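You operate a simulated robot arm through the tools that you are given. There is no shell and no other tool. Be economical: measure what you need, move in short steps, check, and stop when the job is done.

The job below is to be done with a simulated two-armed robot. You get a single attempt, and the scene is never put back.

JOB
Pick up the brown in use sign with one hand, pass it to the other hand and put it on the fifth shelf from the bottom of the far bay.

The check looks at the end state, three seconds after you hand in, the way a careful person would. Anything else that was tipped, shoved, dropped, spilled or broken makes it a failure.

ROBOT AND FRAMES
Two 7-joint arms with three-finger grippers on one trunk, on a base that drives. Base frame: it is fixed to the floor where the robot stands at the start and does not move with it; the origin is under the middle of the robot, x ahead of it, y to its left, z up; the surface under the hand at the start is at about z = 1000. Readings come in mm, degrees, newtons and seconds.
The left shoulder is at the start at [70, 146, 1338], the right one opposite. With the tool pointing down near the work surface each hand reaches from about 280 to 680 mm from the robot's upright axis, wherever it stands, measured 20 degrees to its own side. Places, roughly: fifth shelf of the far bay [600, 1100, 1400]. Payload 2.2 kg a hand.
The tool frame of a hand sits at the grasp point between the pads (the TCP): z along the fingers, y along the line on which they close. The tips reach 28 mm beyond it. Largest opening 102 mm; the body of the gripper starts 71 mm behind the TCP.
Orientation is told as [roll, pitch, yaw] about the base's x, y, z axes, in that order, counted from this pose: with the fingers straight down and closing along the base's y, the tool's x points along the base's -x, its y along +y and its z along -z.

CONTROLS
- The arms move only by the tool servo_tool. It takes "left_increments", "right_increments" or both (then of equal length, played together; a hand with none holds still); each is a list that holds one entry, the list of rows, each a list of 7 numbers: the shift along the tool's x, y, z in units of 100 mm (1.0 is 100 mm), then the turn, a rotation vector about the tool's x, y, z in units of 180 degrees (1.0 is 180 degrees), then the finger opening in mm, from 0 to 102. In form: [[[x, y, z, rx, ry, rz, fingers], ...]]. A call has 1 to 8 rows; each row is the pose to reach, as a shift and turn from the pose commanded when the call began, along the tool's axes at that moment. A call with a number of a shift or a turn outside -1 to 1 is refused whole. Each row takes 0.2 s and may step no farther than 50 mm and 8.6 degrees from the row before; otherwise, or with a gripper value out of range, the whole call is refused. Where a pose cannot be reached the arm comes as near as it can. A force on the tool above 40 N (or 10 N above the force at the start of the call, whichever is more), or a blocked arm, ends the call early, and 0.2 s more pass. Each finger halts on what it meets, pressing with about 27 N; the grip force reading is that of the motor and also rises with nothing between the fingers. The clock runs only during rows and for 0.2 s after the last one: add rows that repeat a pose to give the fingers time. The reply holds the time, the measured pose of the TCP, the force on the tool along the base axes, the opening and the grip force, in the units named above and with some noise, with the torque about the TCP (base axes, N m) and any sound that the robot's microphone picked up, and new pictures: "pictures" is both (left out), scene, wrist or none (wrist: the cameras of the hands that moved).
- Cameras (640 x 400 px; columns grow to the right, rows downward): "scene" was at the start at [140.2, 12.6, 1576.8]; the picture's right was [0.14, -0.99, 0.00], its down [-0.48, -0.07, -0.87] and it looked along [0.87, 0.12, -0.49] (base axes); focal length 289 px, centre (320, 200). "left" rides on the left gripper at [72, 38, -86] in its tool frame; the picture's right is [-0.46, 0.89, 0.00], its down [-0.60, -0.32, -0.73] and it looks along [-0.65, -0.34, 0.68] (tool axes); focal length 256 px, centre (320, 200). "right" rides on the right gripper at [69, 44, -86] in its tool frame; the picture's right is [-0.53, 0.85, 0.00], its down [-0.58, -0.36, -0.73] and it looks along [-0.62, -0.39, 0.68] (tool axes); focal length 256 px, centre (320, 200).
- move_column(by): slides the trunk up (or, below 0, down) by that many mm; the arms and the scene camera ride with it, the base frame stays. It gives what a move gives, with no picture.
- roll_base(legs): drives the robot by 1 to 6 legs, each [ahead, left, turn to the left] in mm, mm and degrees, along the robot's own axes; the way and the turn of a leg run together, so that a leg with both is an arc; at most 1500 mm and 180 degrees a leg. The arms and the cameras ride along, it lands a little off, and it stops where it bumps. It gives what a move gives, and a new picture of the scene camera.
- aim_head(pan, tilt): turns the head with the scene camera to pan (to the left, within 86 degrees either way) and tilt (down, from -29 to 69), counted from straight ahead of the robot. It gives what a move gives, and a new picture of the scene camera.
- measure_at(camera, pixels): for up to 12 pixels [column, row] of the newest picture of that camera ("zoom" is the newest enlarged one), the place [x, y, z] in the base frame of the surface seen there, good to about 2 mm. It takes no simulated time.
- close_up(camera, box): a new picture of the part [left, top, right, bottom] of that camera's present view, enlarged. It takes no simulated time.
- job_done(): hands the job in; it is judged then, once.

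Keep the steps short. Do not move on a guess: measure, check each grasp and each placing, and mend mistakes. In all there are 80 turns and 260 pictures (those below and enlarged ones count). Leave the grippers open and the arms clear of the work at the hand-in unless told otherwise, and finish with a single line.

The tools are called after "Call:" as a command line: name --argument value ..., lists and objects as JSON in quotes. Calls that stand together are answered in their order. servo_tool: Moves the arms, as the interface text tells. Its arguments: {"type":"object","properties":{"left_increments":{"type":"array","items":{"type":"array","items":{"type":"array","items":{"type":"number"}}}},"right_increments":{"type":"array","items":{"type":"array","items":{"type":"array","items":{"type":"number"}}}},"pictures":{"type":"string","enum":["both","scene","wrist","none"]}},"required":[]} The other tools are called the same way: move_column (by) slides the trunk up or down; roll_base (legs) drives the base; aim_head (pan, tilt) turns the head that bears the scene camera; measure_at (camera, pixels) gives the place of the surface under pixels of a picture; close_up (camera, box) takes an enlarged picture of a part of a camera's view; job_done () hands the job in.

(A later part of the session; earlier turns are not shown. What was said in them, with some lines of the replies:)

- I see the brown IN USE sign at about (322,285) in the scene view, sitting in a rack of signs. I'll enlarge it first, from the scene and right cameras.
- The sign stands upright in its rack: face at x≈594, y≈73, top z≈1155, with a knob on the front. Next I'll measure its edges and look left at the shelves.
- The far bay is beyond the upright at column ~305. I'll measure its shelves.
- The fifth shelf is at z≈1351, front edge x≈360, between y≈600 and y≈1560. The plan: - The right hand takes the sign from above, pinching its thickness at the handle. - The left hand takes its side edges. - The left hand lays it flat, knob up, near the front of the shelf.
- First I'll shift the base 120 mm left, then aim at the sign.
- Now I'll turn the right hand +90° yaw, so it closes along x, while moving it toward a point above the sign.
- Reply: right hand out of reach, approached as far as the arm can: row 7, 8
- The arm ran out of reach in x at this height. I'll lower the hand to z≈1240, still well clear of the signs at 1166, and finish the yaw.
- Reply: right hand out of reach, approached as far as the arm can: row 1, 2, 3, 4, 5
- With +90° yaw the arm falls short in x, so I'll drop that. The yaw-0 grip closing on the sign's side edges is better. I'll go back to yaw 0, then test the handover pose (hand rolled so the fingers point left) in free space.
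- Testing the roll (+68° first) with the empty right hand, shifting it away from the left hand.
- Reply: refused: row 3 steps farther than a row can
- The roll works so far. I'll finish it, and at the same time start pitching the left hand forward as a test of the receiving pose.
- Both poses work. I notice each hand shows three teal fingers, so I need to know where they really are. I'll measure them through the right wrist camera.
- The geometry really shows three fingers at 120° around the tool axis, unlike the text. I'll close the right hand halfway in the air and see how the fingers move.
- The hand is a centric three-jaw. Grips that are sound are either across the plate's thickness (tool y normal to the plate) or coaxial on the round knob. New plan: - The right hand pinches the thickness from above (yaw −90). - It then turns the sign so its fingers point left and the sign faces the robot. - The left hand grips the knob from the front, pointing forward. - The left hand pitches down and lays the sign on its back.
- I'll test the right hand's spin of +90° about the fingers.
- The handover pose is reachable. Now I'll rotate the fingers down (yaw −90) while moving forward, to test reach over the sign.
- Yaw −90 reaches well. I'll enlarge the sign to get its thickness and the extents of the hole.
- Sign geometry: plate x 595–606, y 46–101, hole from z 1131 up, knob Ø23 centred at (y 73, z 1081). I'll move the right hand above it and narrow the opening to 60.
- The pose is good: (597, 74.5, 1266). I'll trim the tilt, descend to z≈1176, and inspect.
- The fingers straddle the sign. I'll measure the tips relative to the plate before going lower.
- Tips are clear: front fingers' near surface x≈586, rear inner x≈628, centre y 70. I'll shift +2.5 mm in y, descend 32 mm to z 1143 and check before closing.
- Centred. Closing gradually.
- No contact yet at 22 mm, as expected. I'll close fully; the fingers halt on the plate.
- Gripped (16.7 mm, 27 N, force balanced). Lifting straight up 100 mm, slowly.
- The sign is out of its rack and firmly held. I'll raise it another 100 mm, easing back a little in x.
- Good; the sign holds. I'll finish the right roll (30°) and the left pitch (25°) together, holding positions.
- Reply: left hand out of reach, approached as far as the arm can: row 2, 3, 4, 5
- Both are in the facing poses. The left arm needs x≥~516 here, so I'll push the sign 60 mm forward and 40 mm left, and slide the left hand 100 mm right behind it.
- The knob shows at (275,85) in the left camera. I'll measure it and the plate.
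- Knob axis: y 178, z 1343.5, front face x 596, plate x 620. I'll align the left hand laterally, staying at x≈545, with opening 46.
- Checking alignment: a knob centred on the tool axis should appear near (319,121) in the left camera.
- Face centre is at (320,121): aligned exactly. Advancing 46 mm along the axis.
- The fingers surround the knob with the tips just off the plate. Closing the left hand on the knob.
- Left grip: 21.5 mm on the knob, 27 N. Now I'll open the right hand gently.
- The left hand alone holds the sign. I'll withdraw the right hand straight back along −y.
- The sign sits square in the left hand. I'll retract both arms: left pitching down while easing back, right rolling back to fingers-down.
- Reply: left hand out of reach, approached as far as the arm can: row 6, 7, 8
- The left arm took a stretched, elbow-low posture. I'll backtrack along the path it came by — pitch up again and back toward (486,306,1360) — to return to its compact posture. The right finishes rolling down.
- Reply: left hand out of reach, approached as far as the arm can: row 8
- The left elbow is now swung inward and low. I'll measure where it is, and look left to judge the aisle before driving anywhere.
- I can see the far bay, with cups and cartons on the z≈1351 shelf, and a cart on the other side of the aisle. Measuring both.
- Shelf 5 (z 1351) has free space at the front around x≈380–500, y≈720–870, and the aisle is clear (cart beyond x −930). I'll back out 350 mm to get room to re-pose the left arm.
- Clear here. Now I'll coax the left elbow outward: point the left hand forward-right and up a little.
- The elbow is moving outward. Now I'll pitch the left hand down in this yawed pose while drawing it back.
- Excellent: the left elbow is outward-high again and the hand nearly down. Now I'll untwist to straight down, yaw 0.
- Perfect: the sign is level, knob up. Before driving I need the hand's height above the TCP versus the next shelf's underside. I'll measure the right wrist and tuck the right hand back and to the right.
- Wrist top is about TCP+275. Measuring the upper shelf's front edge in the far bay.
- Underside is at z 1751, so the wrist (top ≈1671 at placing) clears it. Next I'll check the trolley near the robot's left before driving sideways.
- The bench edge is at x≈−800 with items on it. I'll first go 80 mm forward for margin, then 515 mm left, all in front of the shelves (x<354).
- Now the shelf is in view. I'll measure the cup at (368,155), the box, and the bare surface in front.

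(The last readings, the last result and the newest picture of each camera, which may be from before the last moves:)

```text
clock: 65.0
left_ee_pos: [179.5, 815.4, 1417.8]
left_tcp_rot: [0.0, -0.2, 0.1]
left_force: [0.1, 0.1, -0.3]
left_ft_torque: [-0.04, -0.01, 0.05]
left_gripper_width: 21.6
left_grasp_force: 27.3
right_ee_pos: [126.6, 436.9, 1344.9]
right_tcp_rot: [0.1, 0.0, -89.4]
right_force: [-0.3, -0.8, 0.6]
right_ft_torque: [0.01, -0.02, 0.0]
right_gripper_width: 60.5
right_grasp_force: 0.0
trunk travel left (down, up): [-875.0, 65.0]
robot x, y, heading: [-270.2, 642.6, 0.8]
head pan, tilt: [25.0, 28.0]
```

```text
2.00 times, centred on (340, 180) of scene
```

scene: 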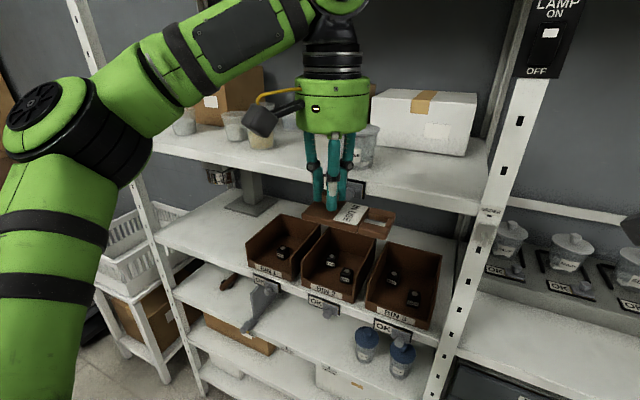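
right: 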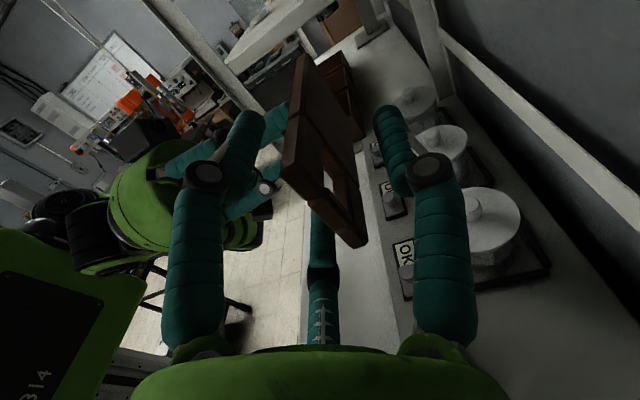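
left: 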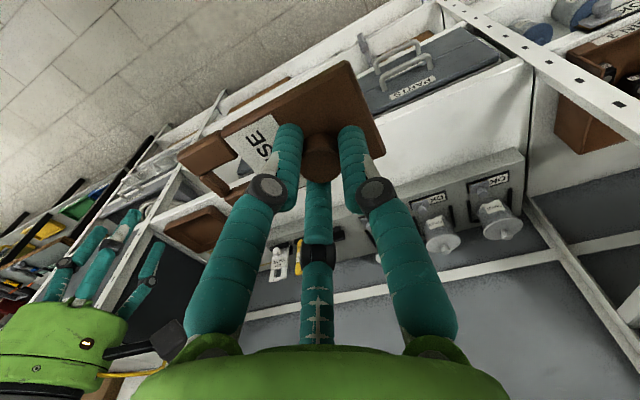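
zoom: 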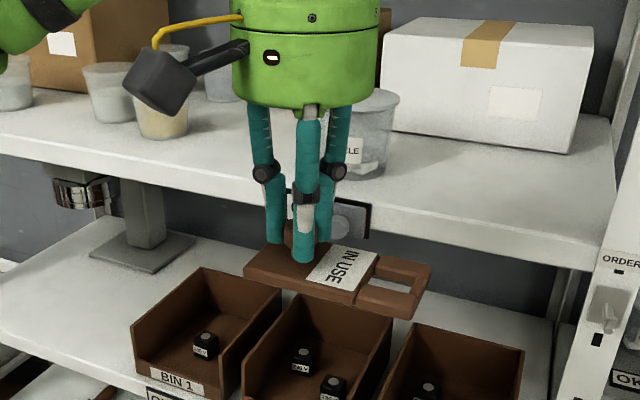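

Free patch: x 400–560, y 640–790, right of the lidded cup and in front of the white box. I'll aim the knob at (450, 735). Raising the trunk 20 mm for clearance, shifting 80 mm right, and straightening the heading.

Call:
move_column --by 20

Call:
roll_base --legs '[[0, -80, -0.7]]'

```text
clock: 65.7
left_ee_pos: [179.2, 815.6, 1437.6]
left_tcp_rot: [-0.1, -0.2, 0.1]
left_force: [0.5, 0.3, -0.7]
left_ft_torque: [0.03, 0.04, -0.01]
left_gripper_width: 21.6
left_grasp_force: 26.5
right_ee_pos: [125.7, 436.8, 1364.2]
right_tcp_rot: [0.0, 0.0, -89.4]
right_force: [-0.6, 0.1, 0.4]
right_ft_torque: [-0.02, 0.01, 0.01]
right_gripper_width: 60.1
right_grasp_force: 0.0
trunk travel left (down, up): [-895.0, 45.0]
robot x, y, heading: [-267.5, 638.5, 0.6]
head pan, tilt: [25.0, 28.0]
```

```text
clock: 66.8
left_ee_pos: [181.7, 743.8, 1435.9]
left_tcp_rot: [-0.6, -0.2, -0.5]
left_force: [-0.3, 0.4, -0.7]
left_ft_torque: [-0.11, 0.0, -0.01]
left_gripper_width: 21.5
left_grasp_force: 27.5
right_ee_pos: [123.6, 365.2, 1366.5]
right_tcp_rot: [0.0, -0.5, -89.9]
right_force: [-0.4, 1.4, 1.6]
right_ft_torque: [-0.11, -0.02, 0.02]
right_gripper_width: 59.9
right_grasp_force: 0.0
trunk travel left (down, up): [-895.0, 45.0]
robot x, y, heading: [-269.8, 562.5, -0.1]
head pan, tilt: [25.0, 28.0]
```

scene: 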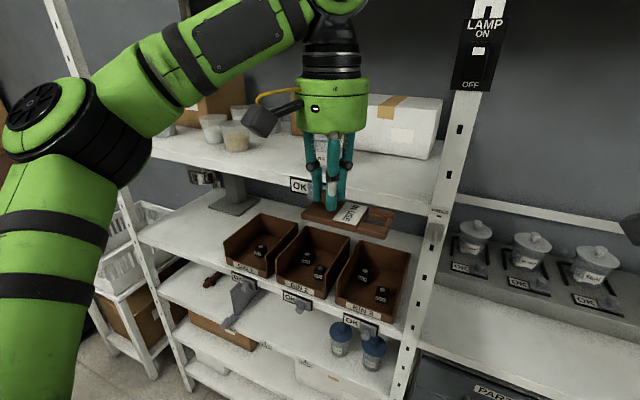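

Heading is straight. Driving forward 200 mm first, then a check.

Call:
roll_base --legs '[[200, -6, 0]]'

Call:
close_up --camera "left" --box '[0, 0, 640, 400]'

```text
clock: 68.4
left_ee_pos: [377.1, 725.8, 1439.4]
left_tcp_rot: [0.0, -0.3, -0.3]
left_force: [-1.0, -0.6, -0.7]
left_ft_torque: [0.0, -0.07, 0.0]
left_gripper_width: 21.5
left_grasp_force: 26.9
right_ee_pos: [320.0, 347.2, 1366.3]
right_tcp_rot: [0.2, 0.0, -89.8]
right_force: [-2.1, -0.3, -0.1]
right_ft_torque: [0.04, -0.05, -0.02]
right_gripper_width: 59.8
right_grasp_force: 0.0
trunk travel left (down, up): [-895.0, 45.0]
robot x, y, heading: [-63.5, 552.3, -0.1]
head pan, tilt: [25.0, 28.0]
```

scene: 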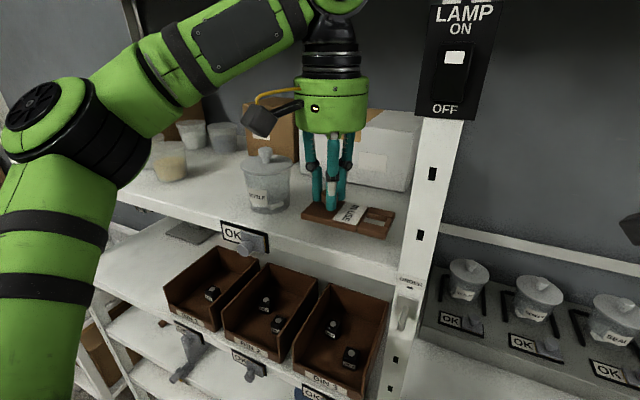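

```text
1.00 times, centred on (320, 200) of left (not enlarged: the box is as wide or as high as the picture)
```

zoom: 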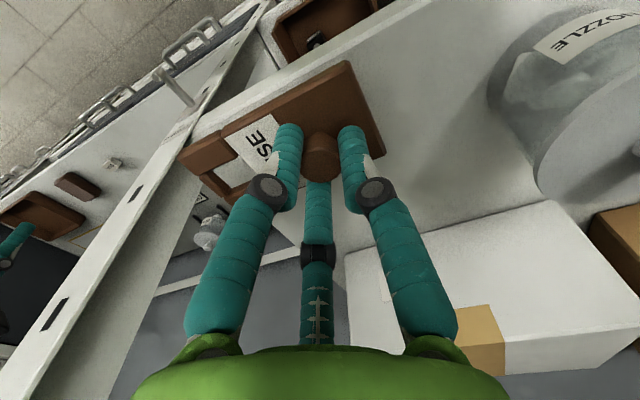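

TCP is at (377, 726). I'll check lateral clearances to the cup and the upright before the last bit.

Call:
measure_at --camera "scene" --pixels '[[289, 185], [282, 205], [425, 160], [418, 230], [430, 60], [395, 225], [303, 212], [390, 175], [340, 235], [408, 190], [268, 212], [365, 130]]'

```text
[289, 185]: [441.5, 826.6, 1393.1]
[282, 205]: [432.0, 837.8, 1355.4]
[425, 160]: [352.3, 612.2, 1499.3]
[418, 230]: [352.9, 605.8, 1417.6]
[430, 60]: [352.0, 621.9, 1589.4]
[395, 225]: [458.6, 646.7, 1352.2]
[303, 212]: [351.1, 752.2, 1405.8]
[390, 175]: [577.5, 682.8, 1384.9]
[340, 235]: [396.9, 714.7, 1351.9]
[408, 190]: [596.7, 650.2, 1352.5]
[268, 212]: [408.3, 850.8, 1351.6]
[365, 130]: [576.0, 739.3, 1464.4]
```

Clearances are good: cup edge y≈826, lamp switch y≈622, box front x≈576. Driving 70 mm further with 8 mm left.

Call:
roll_base --legs '[[70, 8, 0]]'

Call:
close_up --camera "scene" --box '[220, 100, 460, 250]'

```text
clock: 69.4
left_ee_pos: [441.5, 734.0, 1442.6]
left_tcp_rot: [-0.1, -0.7, -0.5]
left_force: [-0.8, -0.4, -1.1]
left_ft_torque: [0.02, -0.1, 0.01]
left_gripper_width: 21.3
left_grasp_force: 27.6
right_ee_pos: [384.8, 355.9, 1368.7]
right_tcp_rot: [0.5, 0.0, -89.8]
right_force: [-1.3, -0.5, 0.5]
right_ft_torque: [0.01, -0.08, 0.0]
right_gripper_width: 60.0
right_grasp_force: 0.1
trunk travel left (down, up): [-895.0, 45.0]
robot x, y, heading: [2.6, 563.1, 0.1]
head pan, tilt: [25.0, 28.0]
```

scene: 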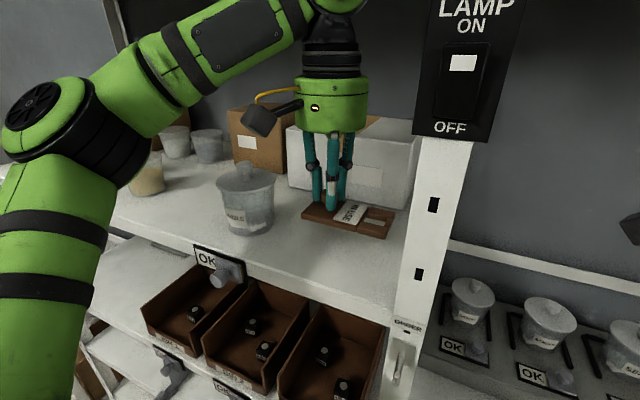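

```text
2.67 times, centred on (340, 175) of scene
```

zoom: 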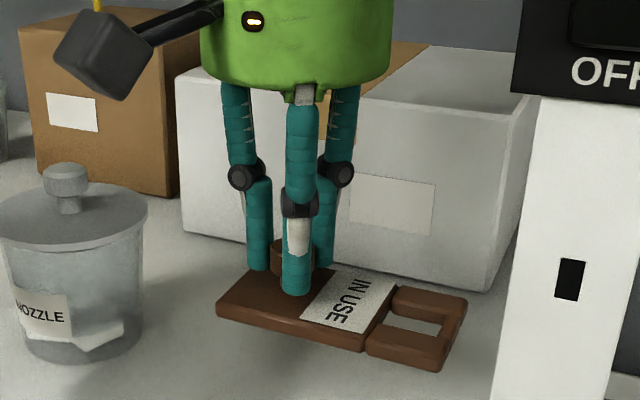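

Over the free spot. Lowering 36 mm first, then checking the gap.

Call:
servo_tool --left_increments '[[[0, 0, 0.1, 0, 0, 0, 0], [0, 0, 0.2, 0, 0, 0, 0], [0, 0, 0.3, 0, 0, 0, 0], [0, 0, 0.36, 0, 0, 0, 0], [0, 0, 0.36, 0, 0, 0, 0]]]' --pictures "none"

Call:
close_up --camera "scene" --box '[270, 160, 430, 260]'

Call:
measure_at --camera "zoom" --pixels '[[150, 255], [250, 290], [380, 315], [470, 290], [400, 250], [300, 240], [450, 330], [200, 330], [380, 345], [130, 225]]'

```text
clock: 70.6
left_ee_pos: [451.6, 734.9, 1402.3]
left_tcp_rot: [-0.1, -0.2, -0.3]
left_force: [-0.1, 0.4, -1.1]
left_ft_torque: [0.04, 0.0, 0.02]
left_gripper_width: 21.4
left_grasp_force: 27.8
right_ee_pos: [393.8, 356.7, 1365.5]
right_tcp_rot: [0.1, 0.0, -89.8]
right_force: [-0.1, 0.1, 1.0]
right_ft_torque: [-0.01, -0.02, 0.01]
right_gripper_width: 59.9
right_grasp_force: 0.1
trunk travel left (down, up): [-895.0, 45.0]
robot x, y, heading: [0.9, 564.1, -0.0]
head pan, tilt: [25.0, 28.0]
```

```text
4.00 times, centred on (350, 210) of scene
```

zoom: 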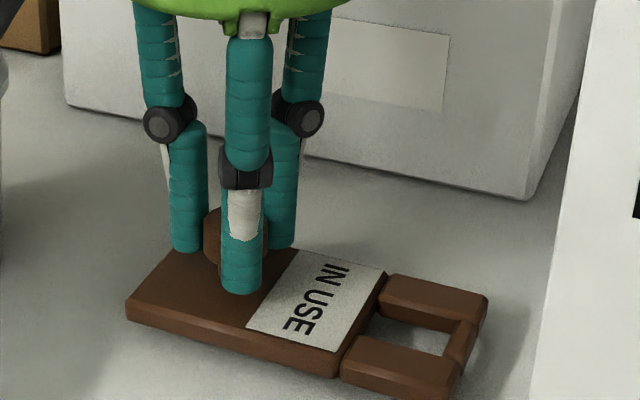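

```text
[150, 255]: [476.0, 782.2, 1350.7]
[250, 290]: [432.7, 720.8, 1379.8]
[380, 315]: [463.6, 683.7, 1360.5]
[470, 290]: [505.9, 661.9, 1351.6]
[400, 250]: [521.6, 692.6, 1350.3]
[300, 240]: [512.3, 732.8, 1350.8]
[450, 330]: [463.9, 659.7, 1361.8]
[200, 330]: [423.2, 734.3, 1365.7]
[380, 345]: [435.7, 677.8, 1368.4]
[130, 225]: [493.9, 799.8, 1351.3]
```

The gap is about 6–7 mm. Lowering 5 mm, then by millimetres, watching the force.

Call:
servo_tool --left_increments '[[[0, 0, 0.03, 0, 0, 0, 0], [0, 0, 0.05, 0, 0, 0, 0], [0, 0, 0.05, 0, 0, 0, 0]]]' --pictures "none"

Call:
servo_tool --left_increments '[[[0, 0, 0.01, 0, 0, 0, 0], [0, 0, 0.01, 0, 0, 0, 0]]]' --pictures "none"

Call:
close_up --camera "scene" --box '[286, 200, 406, 275]'

```text
clock: 71.4
left_ee_pos: [452.0, 735.3, 1397.3]
left_tcp_rot: [0.0, -0.3, -0.4]
left_force: [0.6, 0.1, -0.2]
left_ft_torque: [0.03, -0.02, 0.0]
left_gripper_width: 21.3
left_grasp_force: 27.1
right_ee_pos: [393.7, 358.2, 1365.8]
right_tcp_rot: [0.1, 0.0, -89.8]
right_force: [0.2, 0.4, -1.0]
right_ft_torque: [-0.01, -0.02, 0.06]
right_gripper_width: 59.9
right_grasp_force: 0.0
trunk travel left (down, up): [-895.0, 45.0]
robot x, y, heading: [3.1, 564.0, -0.1]
head pan, tilt: [25.0, 28.0]
```

```text
clock: 72.0
left_ee_pos: [452.6, 735.5, 1396.4]
left_tcp_rot: [-0.1, -0.3, -0.4]
left_force: [-0.3, 0.3, 0.0]
left_ft_torque: [-0.01, -0.01, 0.02]
left_gripper_width: 21.5
left_grasp_force: 27.6
right_ee_pos: [394.9, 357.8, 1365.9]
right_tcp_rot: [0.1, 0.0, -89.8]
right_force: [-0.5, 0.3, 0.1]
right_ft_torque: [0.0, 0.0, 0.02]
right_gripper_width: 60.1
right_grasp_force: 0.1
trunk travel left (down, up): [-895.0, 45.0]
robot x, y, heading: [2.1, 564.5, 0.1]
head pan, tilt: [25.0, 28.0]
```

```text
5.33 times, centred on (346, 238) of scene
```

zoom: 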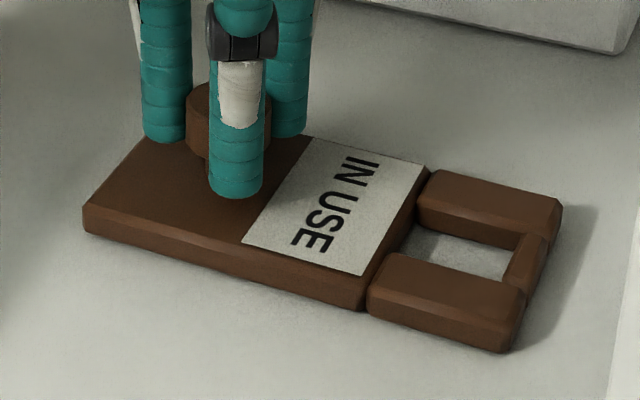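

Almost down; still no contact force. One more millimetre at a time.

Call:
servo_tool --left_increments '[[[0, 0, 0.01, 0, 0, 0, 0], [0, 0, 0.01, 0, 0, 0, 0]]]' --pictures "none"

Call:
measure_at --camera "zoom" --pixels '[[120, 200], [220, 270], [340, 285], [440, 290], [490, 195], [300, 190], [200, 285], [100, 250], [440, 340], [460, 250]]'

```text
clock: 72.6
left_ee_pos: [452.2, 735.5, 1396.3]
left_tcp_rot: [-0.2, -0.3, -0.2]
left_force: [0.8, 0.2, 3.6]
left_ft_torque: [-0.4, 0.07, 0.05]
left_gripper_width: 21.4
left_grasp_force: 27.1
right_ee_pos: [395.9, 356.8, 1364.8]
right_tcp_rot: [0.1, 0.0, -89.8]
right_force: [-0.4, 0.5, -0.1]
right_ft_torque: [0.0, 0.01, -0.03]
right_gripper_width: 60.1
right_grasp_force: 0.1
trunk travel left (down, up): [-895.0, 45.0]
robot x, y, heading: [2.9, 565.8, -0.1]
head pan, tilt: [25.0, 28.0]
```

```text
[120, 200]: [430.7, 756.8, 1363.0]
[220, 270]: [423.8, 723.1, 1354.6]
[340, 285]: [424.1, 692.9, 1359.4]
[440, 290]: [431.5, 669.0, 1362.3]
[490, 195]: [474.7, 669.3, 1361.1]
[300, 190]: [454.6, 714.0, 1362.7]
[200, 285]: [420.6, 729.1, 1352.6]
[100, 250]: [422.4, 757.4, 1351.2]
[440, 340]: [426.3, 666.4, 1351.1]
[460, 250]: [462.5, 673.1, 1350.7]
```

Contact: +3.6 N, plate top at z≈1362, so it rests on the shelf. Opening the left fingers gently to 40 mm.

Call:
servo_tool --left_increments '[[[0, 0, 0, 0, 0, 0, 23], [0, 0, 0, 0, 0, 0, 27], [0, 0, 0, 0, 0, 0, 34], [0, 0, 0, 0, 0, 0, 42], [0, 0, 0, 0, 0, 0, 42]]]' --pictures "none"

Call:
close_up --camera "scene" --box '[254, 160, 414, 260]'

```text
clock: 73.8
left_ee_pos: [451.6, 734.9, 1396.2]
left_tcp_rot: [-0.1, -0.3, -0.4]
left_force: [-0.2, 0.2, 0.3]
left_ft_torque: [0.0, -0.04, 0.0]
left_gripper_width: 42.2
left_grasp_force: 0.1
right_ee_pos: [395.6, 357.1, 1364.9]
right_tcp_rot: [0.1, 0.0, -89.8]
right_force: [-0.5, -1.0, -0.4]
right_ft_torque: [0.0, 0.0, -0.02]
right_gripper_width: 60.2
right_grasp_force: 0.0
trunk travel left (down, up): [-895.0, 45.0]
robot x, y, heading: [5.9, 562.7, -0.0]
head pan, tilt: [25.0, 28.0]
```

```text
4.00 times, centred on (334, 210) of scene
```

zoom: 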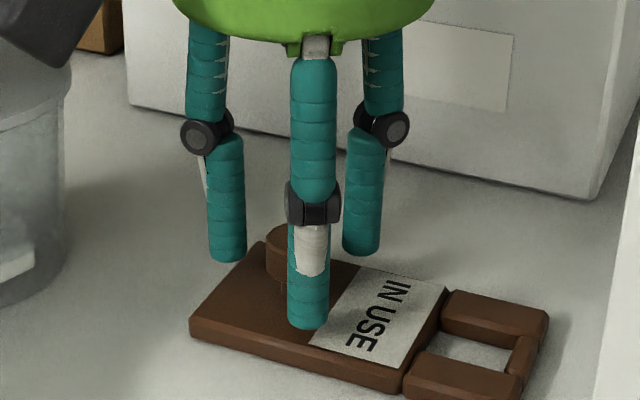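

Released; the sign lies flat. Raising the left hand 45 mm straight up: tips clear the knob at z≈1386, and the wrist stays below the upper shelf.

Call:
servo_tool --left_increments '[[[0, 0, -0.1, 0, 0, 0, 42], [0, 0, -0.22, 0, 0, 0, 42], [0, 0, -0.34, 0, 0, 0, 42], [0, 0, -0.45, 0, 0, 0, 42], [0, 0, -0.45, 0, 0, 0, 42]]]' --pictures "both"

```text
clock: 75.0
left_ee_pos: [452.1, 735.5, 1440.8]
left_tcp_rot: [-0.2, -0.3, -0.4]
left_force: [-0.8, 0.3, -0.5]
left_ft_torque: [-0.01, 0.01, -0.04]
left_gripper_width: 41.8
left_grasp_force: 0.1
right_ee_pos: [395.4, 356.4, 1365.4]
right_tcp_rot: [0.0, -0.1, -89.7]
right_force: [0.0, 0.0, 0.6]
right_ft_torque: [0.0, 0.03, 0.01]
right_gripper_width: 59.9
right_grasp_force: 0.1
trunk travel left (down, up): [-895.0, 45.0]
robot x, y, heading: [-0.1, 564.0, -0.0]
head pan, tilt: [25.0, 28.0]
```

scene: 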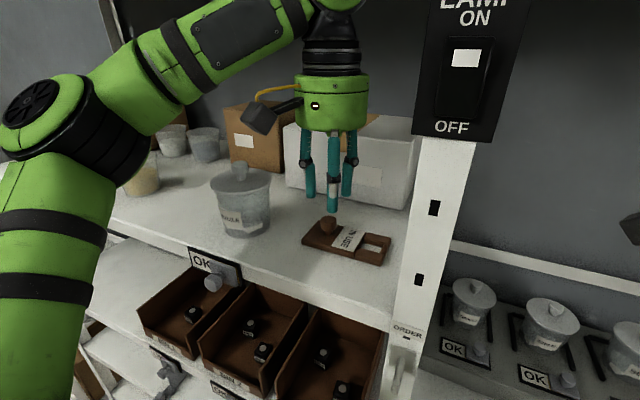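
left: 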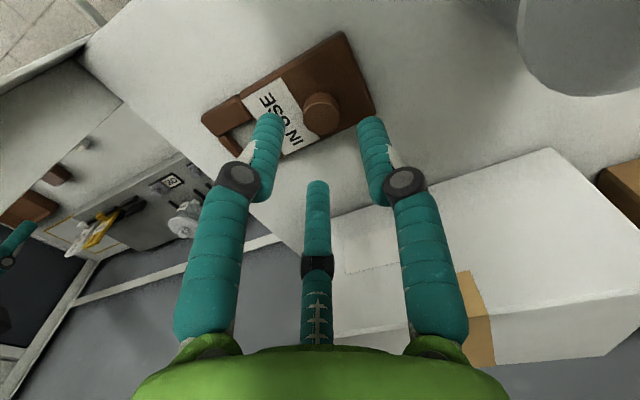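

Clear of the sign. Driving straight back 250 mm, out of the bay.

Call:
roll_base --legs '[[-250, 0, 0]]'

Call:
servo_tool --left_increments '[[[0, 0, 0, 0, 0, 0, 100], [0, 0, 0, 0, 0, 0, 100], [0, 0, 0, 0, 0, 0, 100]]]' --right_increments '[[[0, 0, 0, 0, 0, 0, 100], [0, 0, 0, 0, 0, 0, 100], [0, 0, 0, 0, 0, 0, 100]]]' --pictures "scene"

Call:
close_up --camera "scene" --box '[200, 80, 520, 280]'

```text
clock: 76.8
left_ee_pos: [212.0, 734.9, 1439.1]
left_tcp_rot: [-0.1, -0.1, -0.5]
left_force: [1.2, 0.4, -0.2]
left_ft_torque: [0.01, 0.01, 0.0]
left_gripper_width: 42.3
left_grasp_force: 0.1
right_ee_pos: [153.5, 357.1, 1364.0]
right_tcp_rot: [0.0, 0.0, -89.9]
right_force: [-0.3, 0.0, 0.5]
right_ft_torque: [0.01, 0.07, 0.0]
right_gripper_width: 60.1
right_grasp_force: 0.0
trunk travel left (down, up): [-895.0, 45.0]
robot x, y, heading: [-241.6, 564.8, -0.4]
head pan, tilt: [25.0, 28.0]
```

scene: 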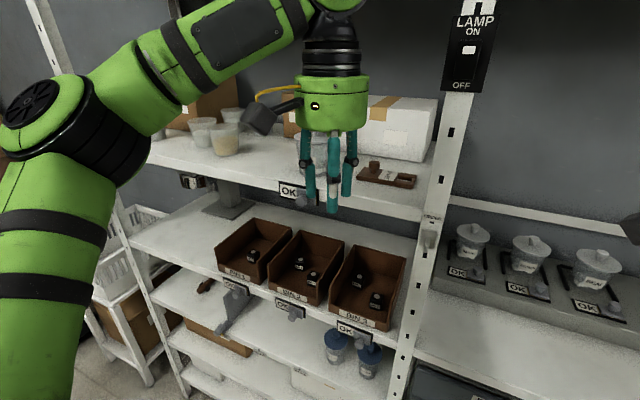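

```text
clock: 77.6
left_ee_pos: [207.0, 733.4, 1440.0]
left_tcp_rot: [-0.1, -0.2, -0.5]
left_force: [0.3, 0.1, 0.1]
left_ft_torque: [-0.01, -0.01, -0.01]
left_gripper_width: 100.3
left_grasp_force: 0.1
right_ee_pos: [148.4, 356.5, 1365.6]
right_tcp_rot: [0.1, 0.1, -89.8]
right_force: [-0.3, 0.7, 0.0]
right_ft_torque: [0.0, -0.02, 0.03]
right_gripper_width: 100.2
right_grasp_force: 0.1
trunk travel left (down, up): [-895.0, 45.0]
robot x, y, heading: [-241.1, 563.9, 0.1]
head pan, tilt: [25.0, 28.0]
```

scene: 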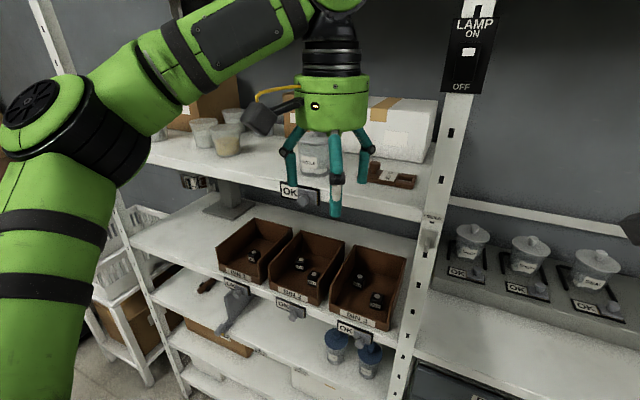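

```text
2.00 times, centred on (360, 180) of scene
```

zoom: 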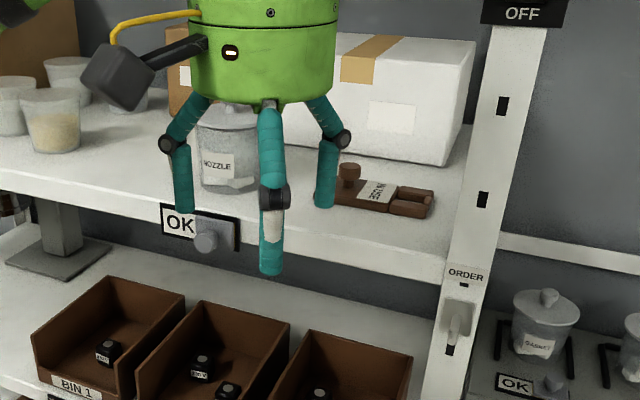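

The sign lies flat on the shelf, undisturbed, and both hands are open and clear. As a last check I'll look down and count the shelves from the bottom.

Call:
aim_head --pan 40 --tilt 55

Call:
measure_at --camera "scene" --pixels '[[300, 100], [320, 180], [300, 220], [330, 240], [310, 280], [350, 300], [300, 320], [280, 250], [400, 330], [400, 260], [270, 200], [340, 340]]'

```text
clock: 78.5
left_ee_pos: [207.1, 733.8, 1440.5]
left_tcp_rot: [-0.1, -0.3, -0.5]
left_force: [-0.3, 0.3, 0.1]
left_ft_torque: [0.0, -0.02, 0.01]
left_gripper_width: 100.2
left_grasp_force: 0.0
right_ee_pos: [150.4, 355.1, 1364.9]
right_tcp_rot: [0.1, -0.1, -89.9]
right_force: [1.4, -0.2, -0.9]
right_ft_torque: [-0.04, 0.01, -0.02]
right_gripper_width: 100.1
right_grasp_force: 0.0
trunk travel left (down, up): [-895.0, 45.0]
robot x, y, heading: [-239.0, 562.6, -0.1]
head pan, tilt: [40.0, 55.0]
```

scene: 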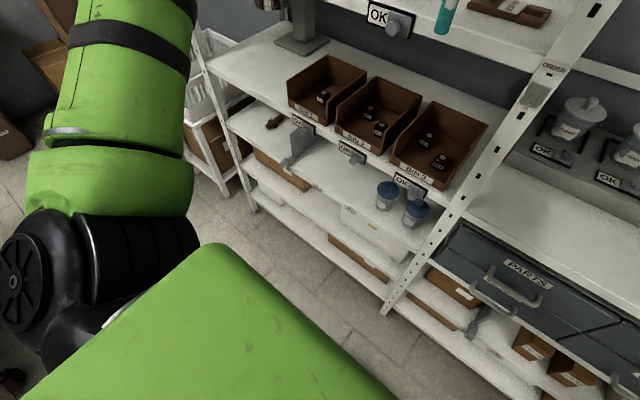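

```text
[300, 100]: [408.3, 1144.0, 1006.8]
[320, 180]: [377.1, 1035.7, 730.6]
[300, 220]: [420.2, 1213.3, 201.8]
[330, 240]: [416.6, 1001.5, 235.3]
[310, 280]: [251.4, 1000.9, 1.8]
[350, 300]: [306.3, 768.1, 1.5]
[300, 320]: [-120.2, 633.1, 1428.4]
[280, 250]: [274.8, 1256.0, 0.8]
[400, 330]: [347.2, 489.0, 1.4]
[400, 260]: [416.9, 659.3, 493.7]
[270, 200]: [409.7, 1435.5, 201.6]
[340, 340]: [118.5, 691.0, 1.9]
```

The shelves sit at z≈200, 460, 730, 1000 and 1351, so the sign is on the fifth. Handing in.

Call:
job_done

```text
The job is handed in.
```

The brown IN USE sign was picked up by the right hand, passed to the left, and now lies flat, knob up, on the fifth shelf of the far bay, with both hands open and clear and no other item seen to be disturbed.
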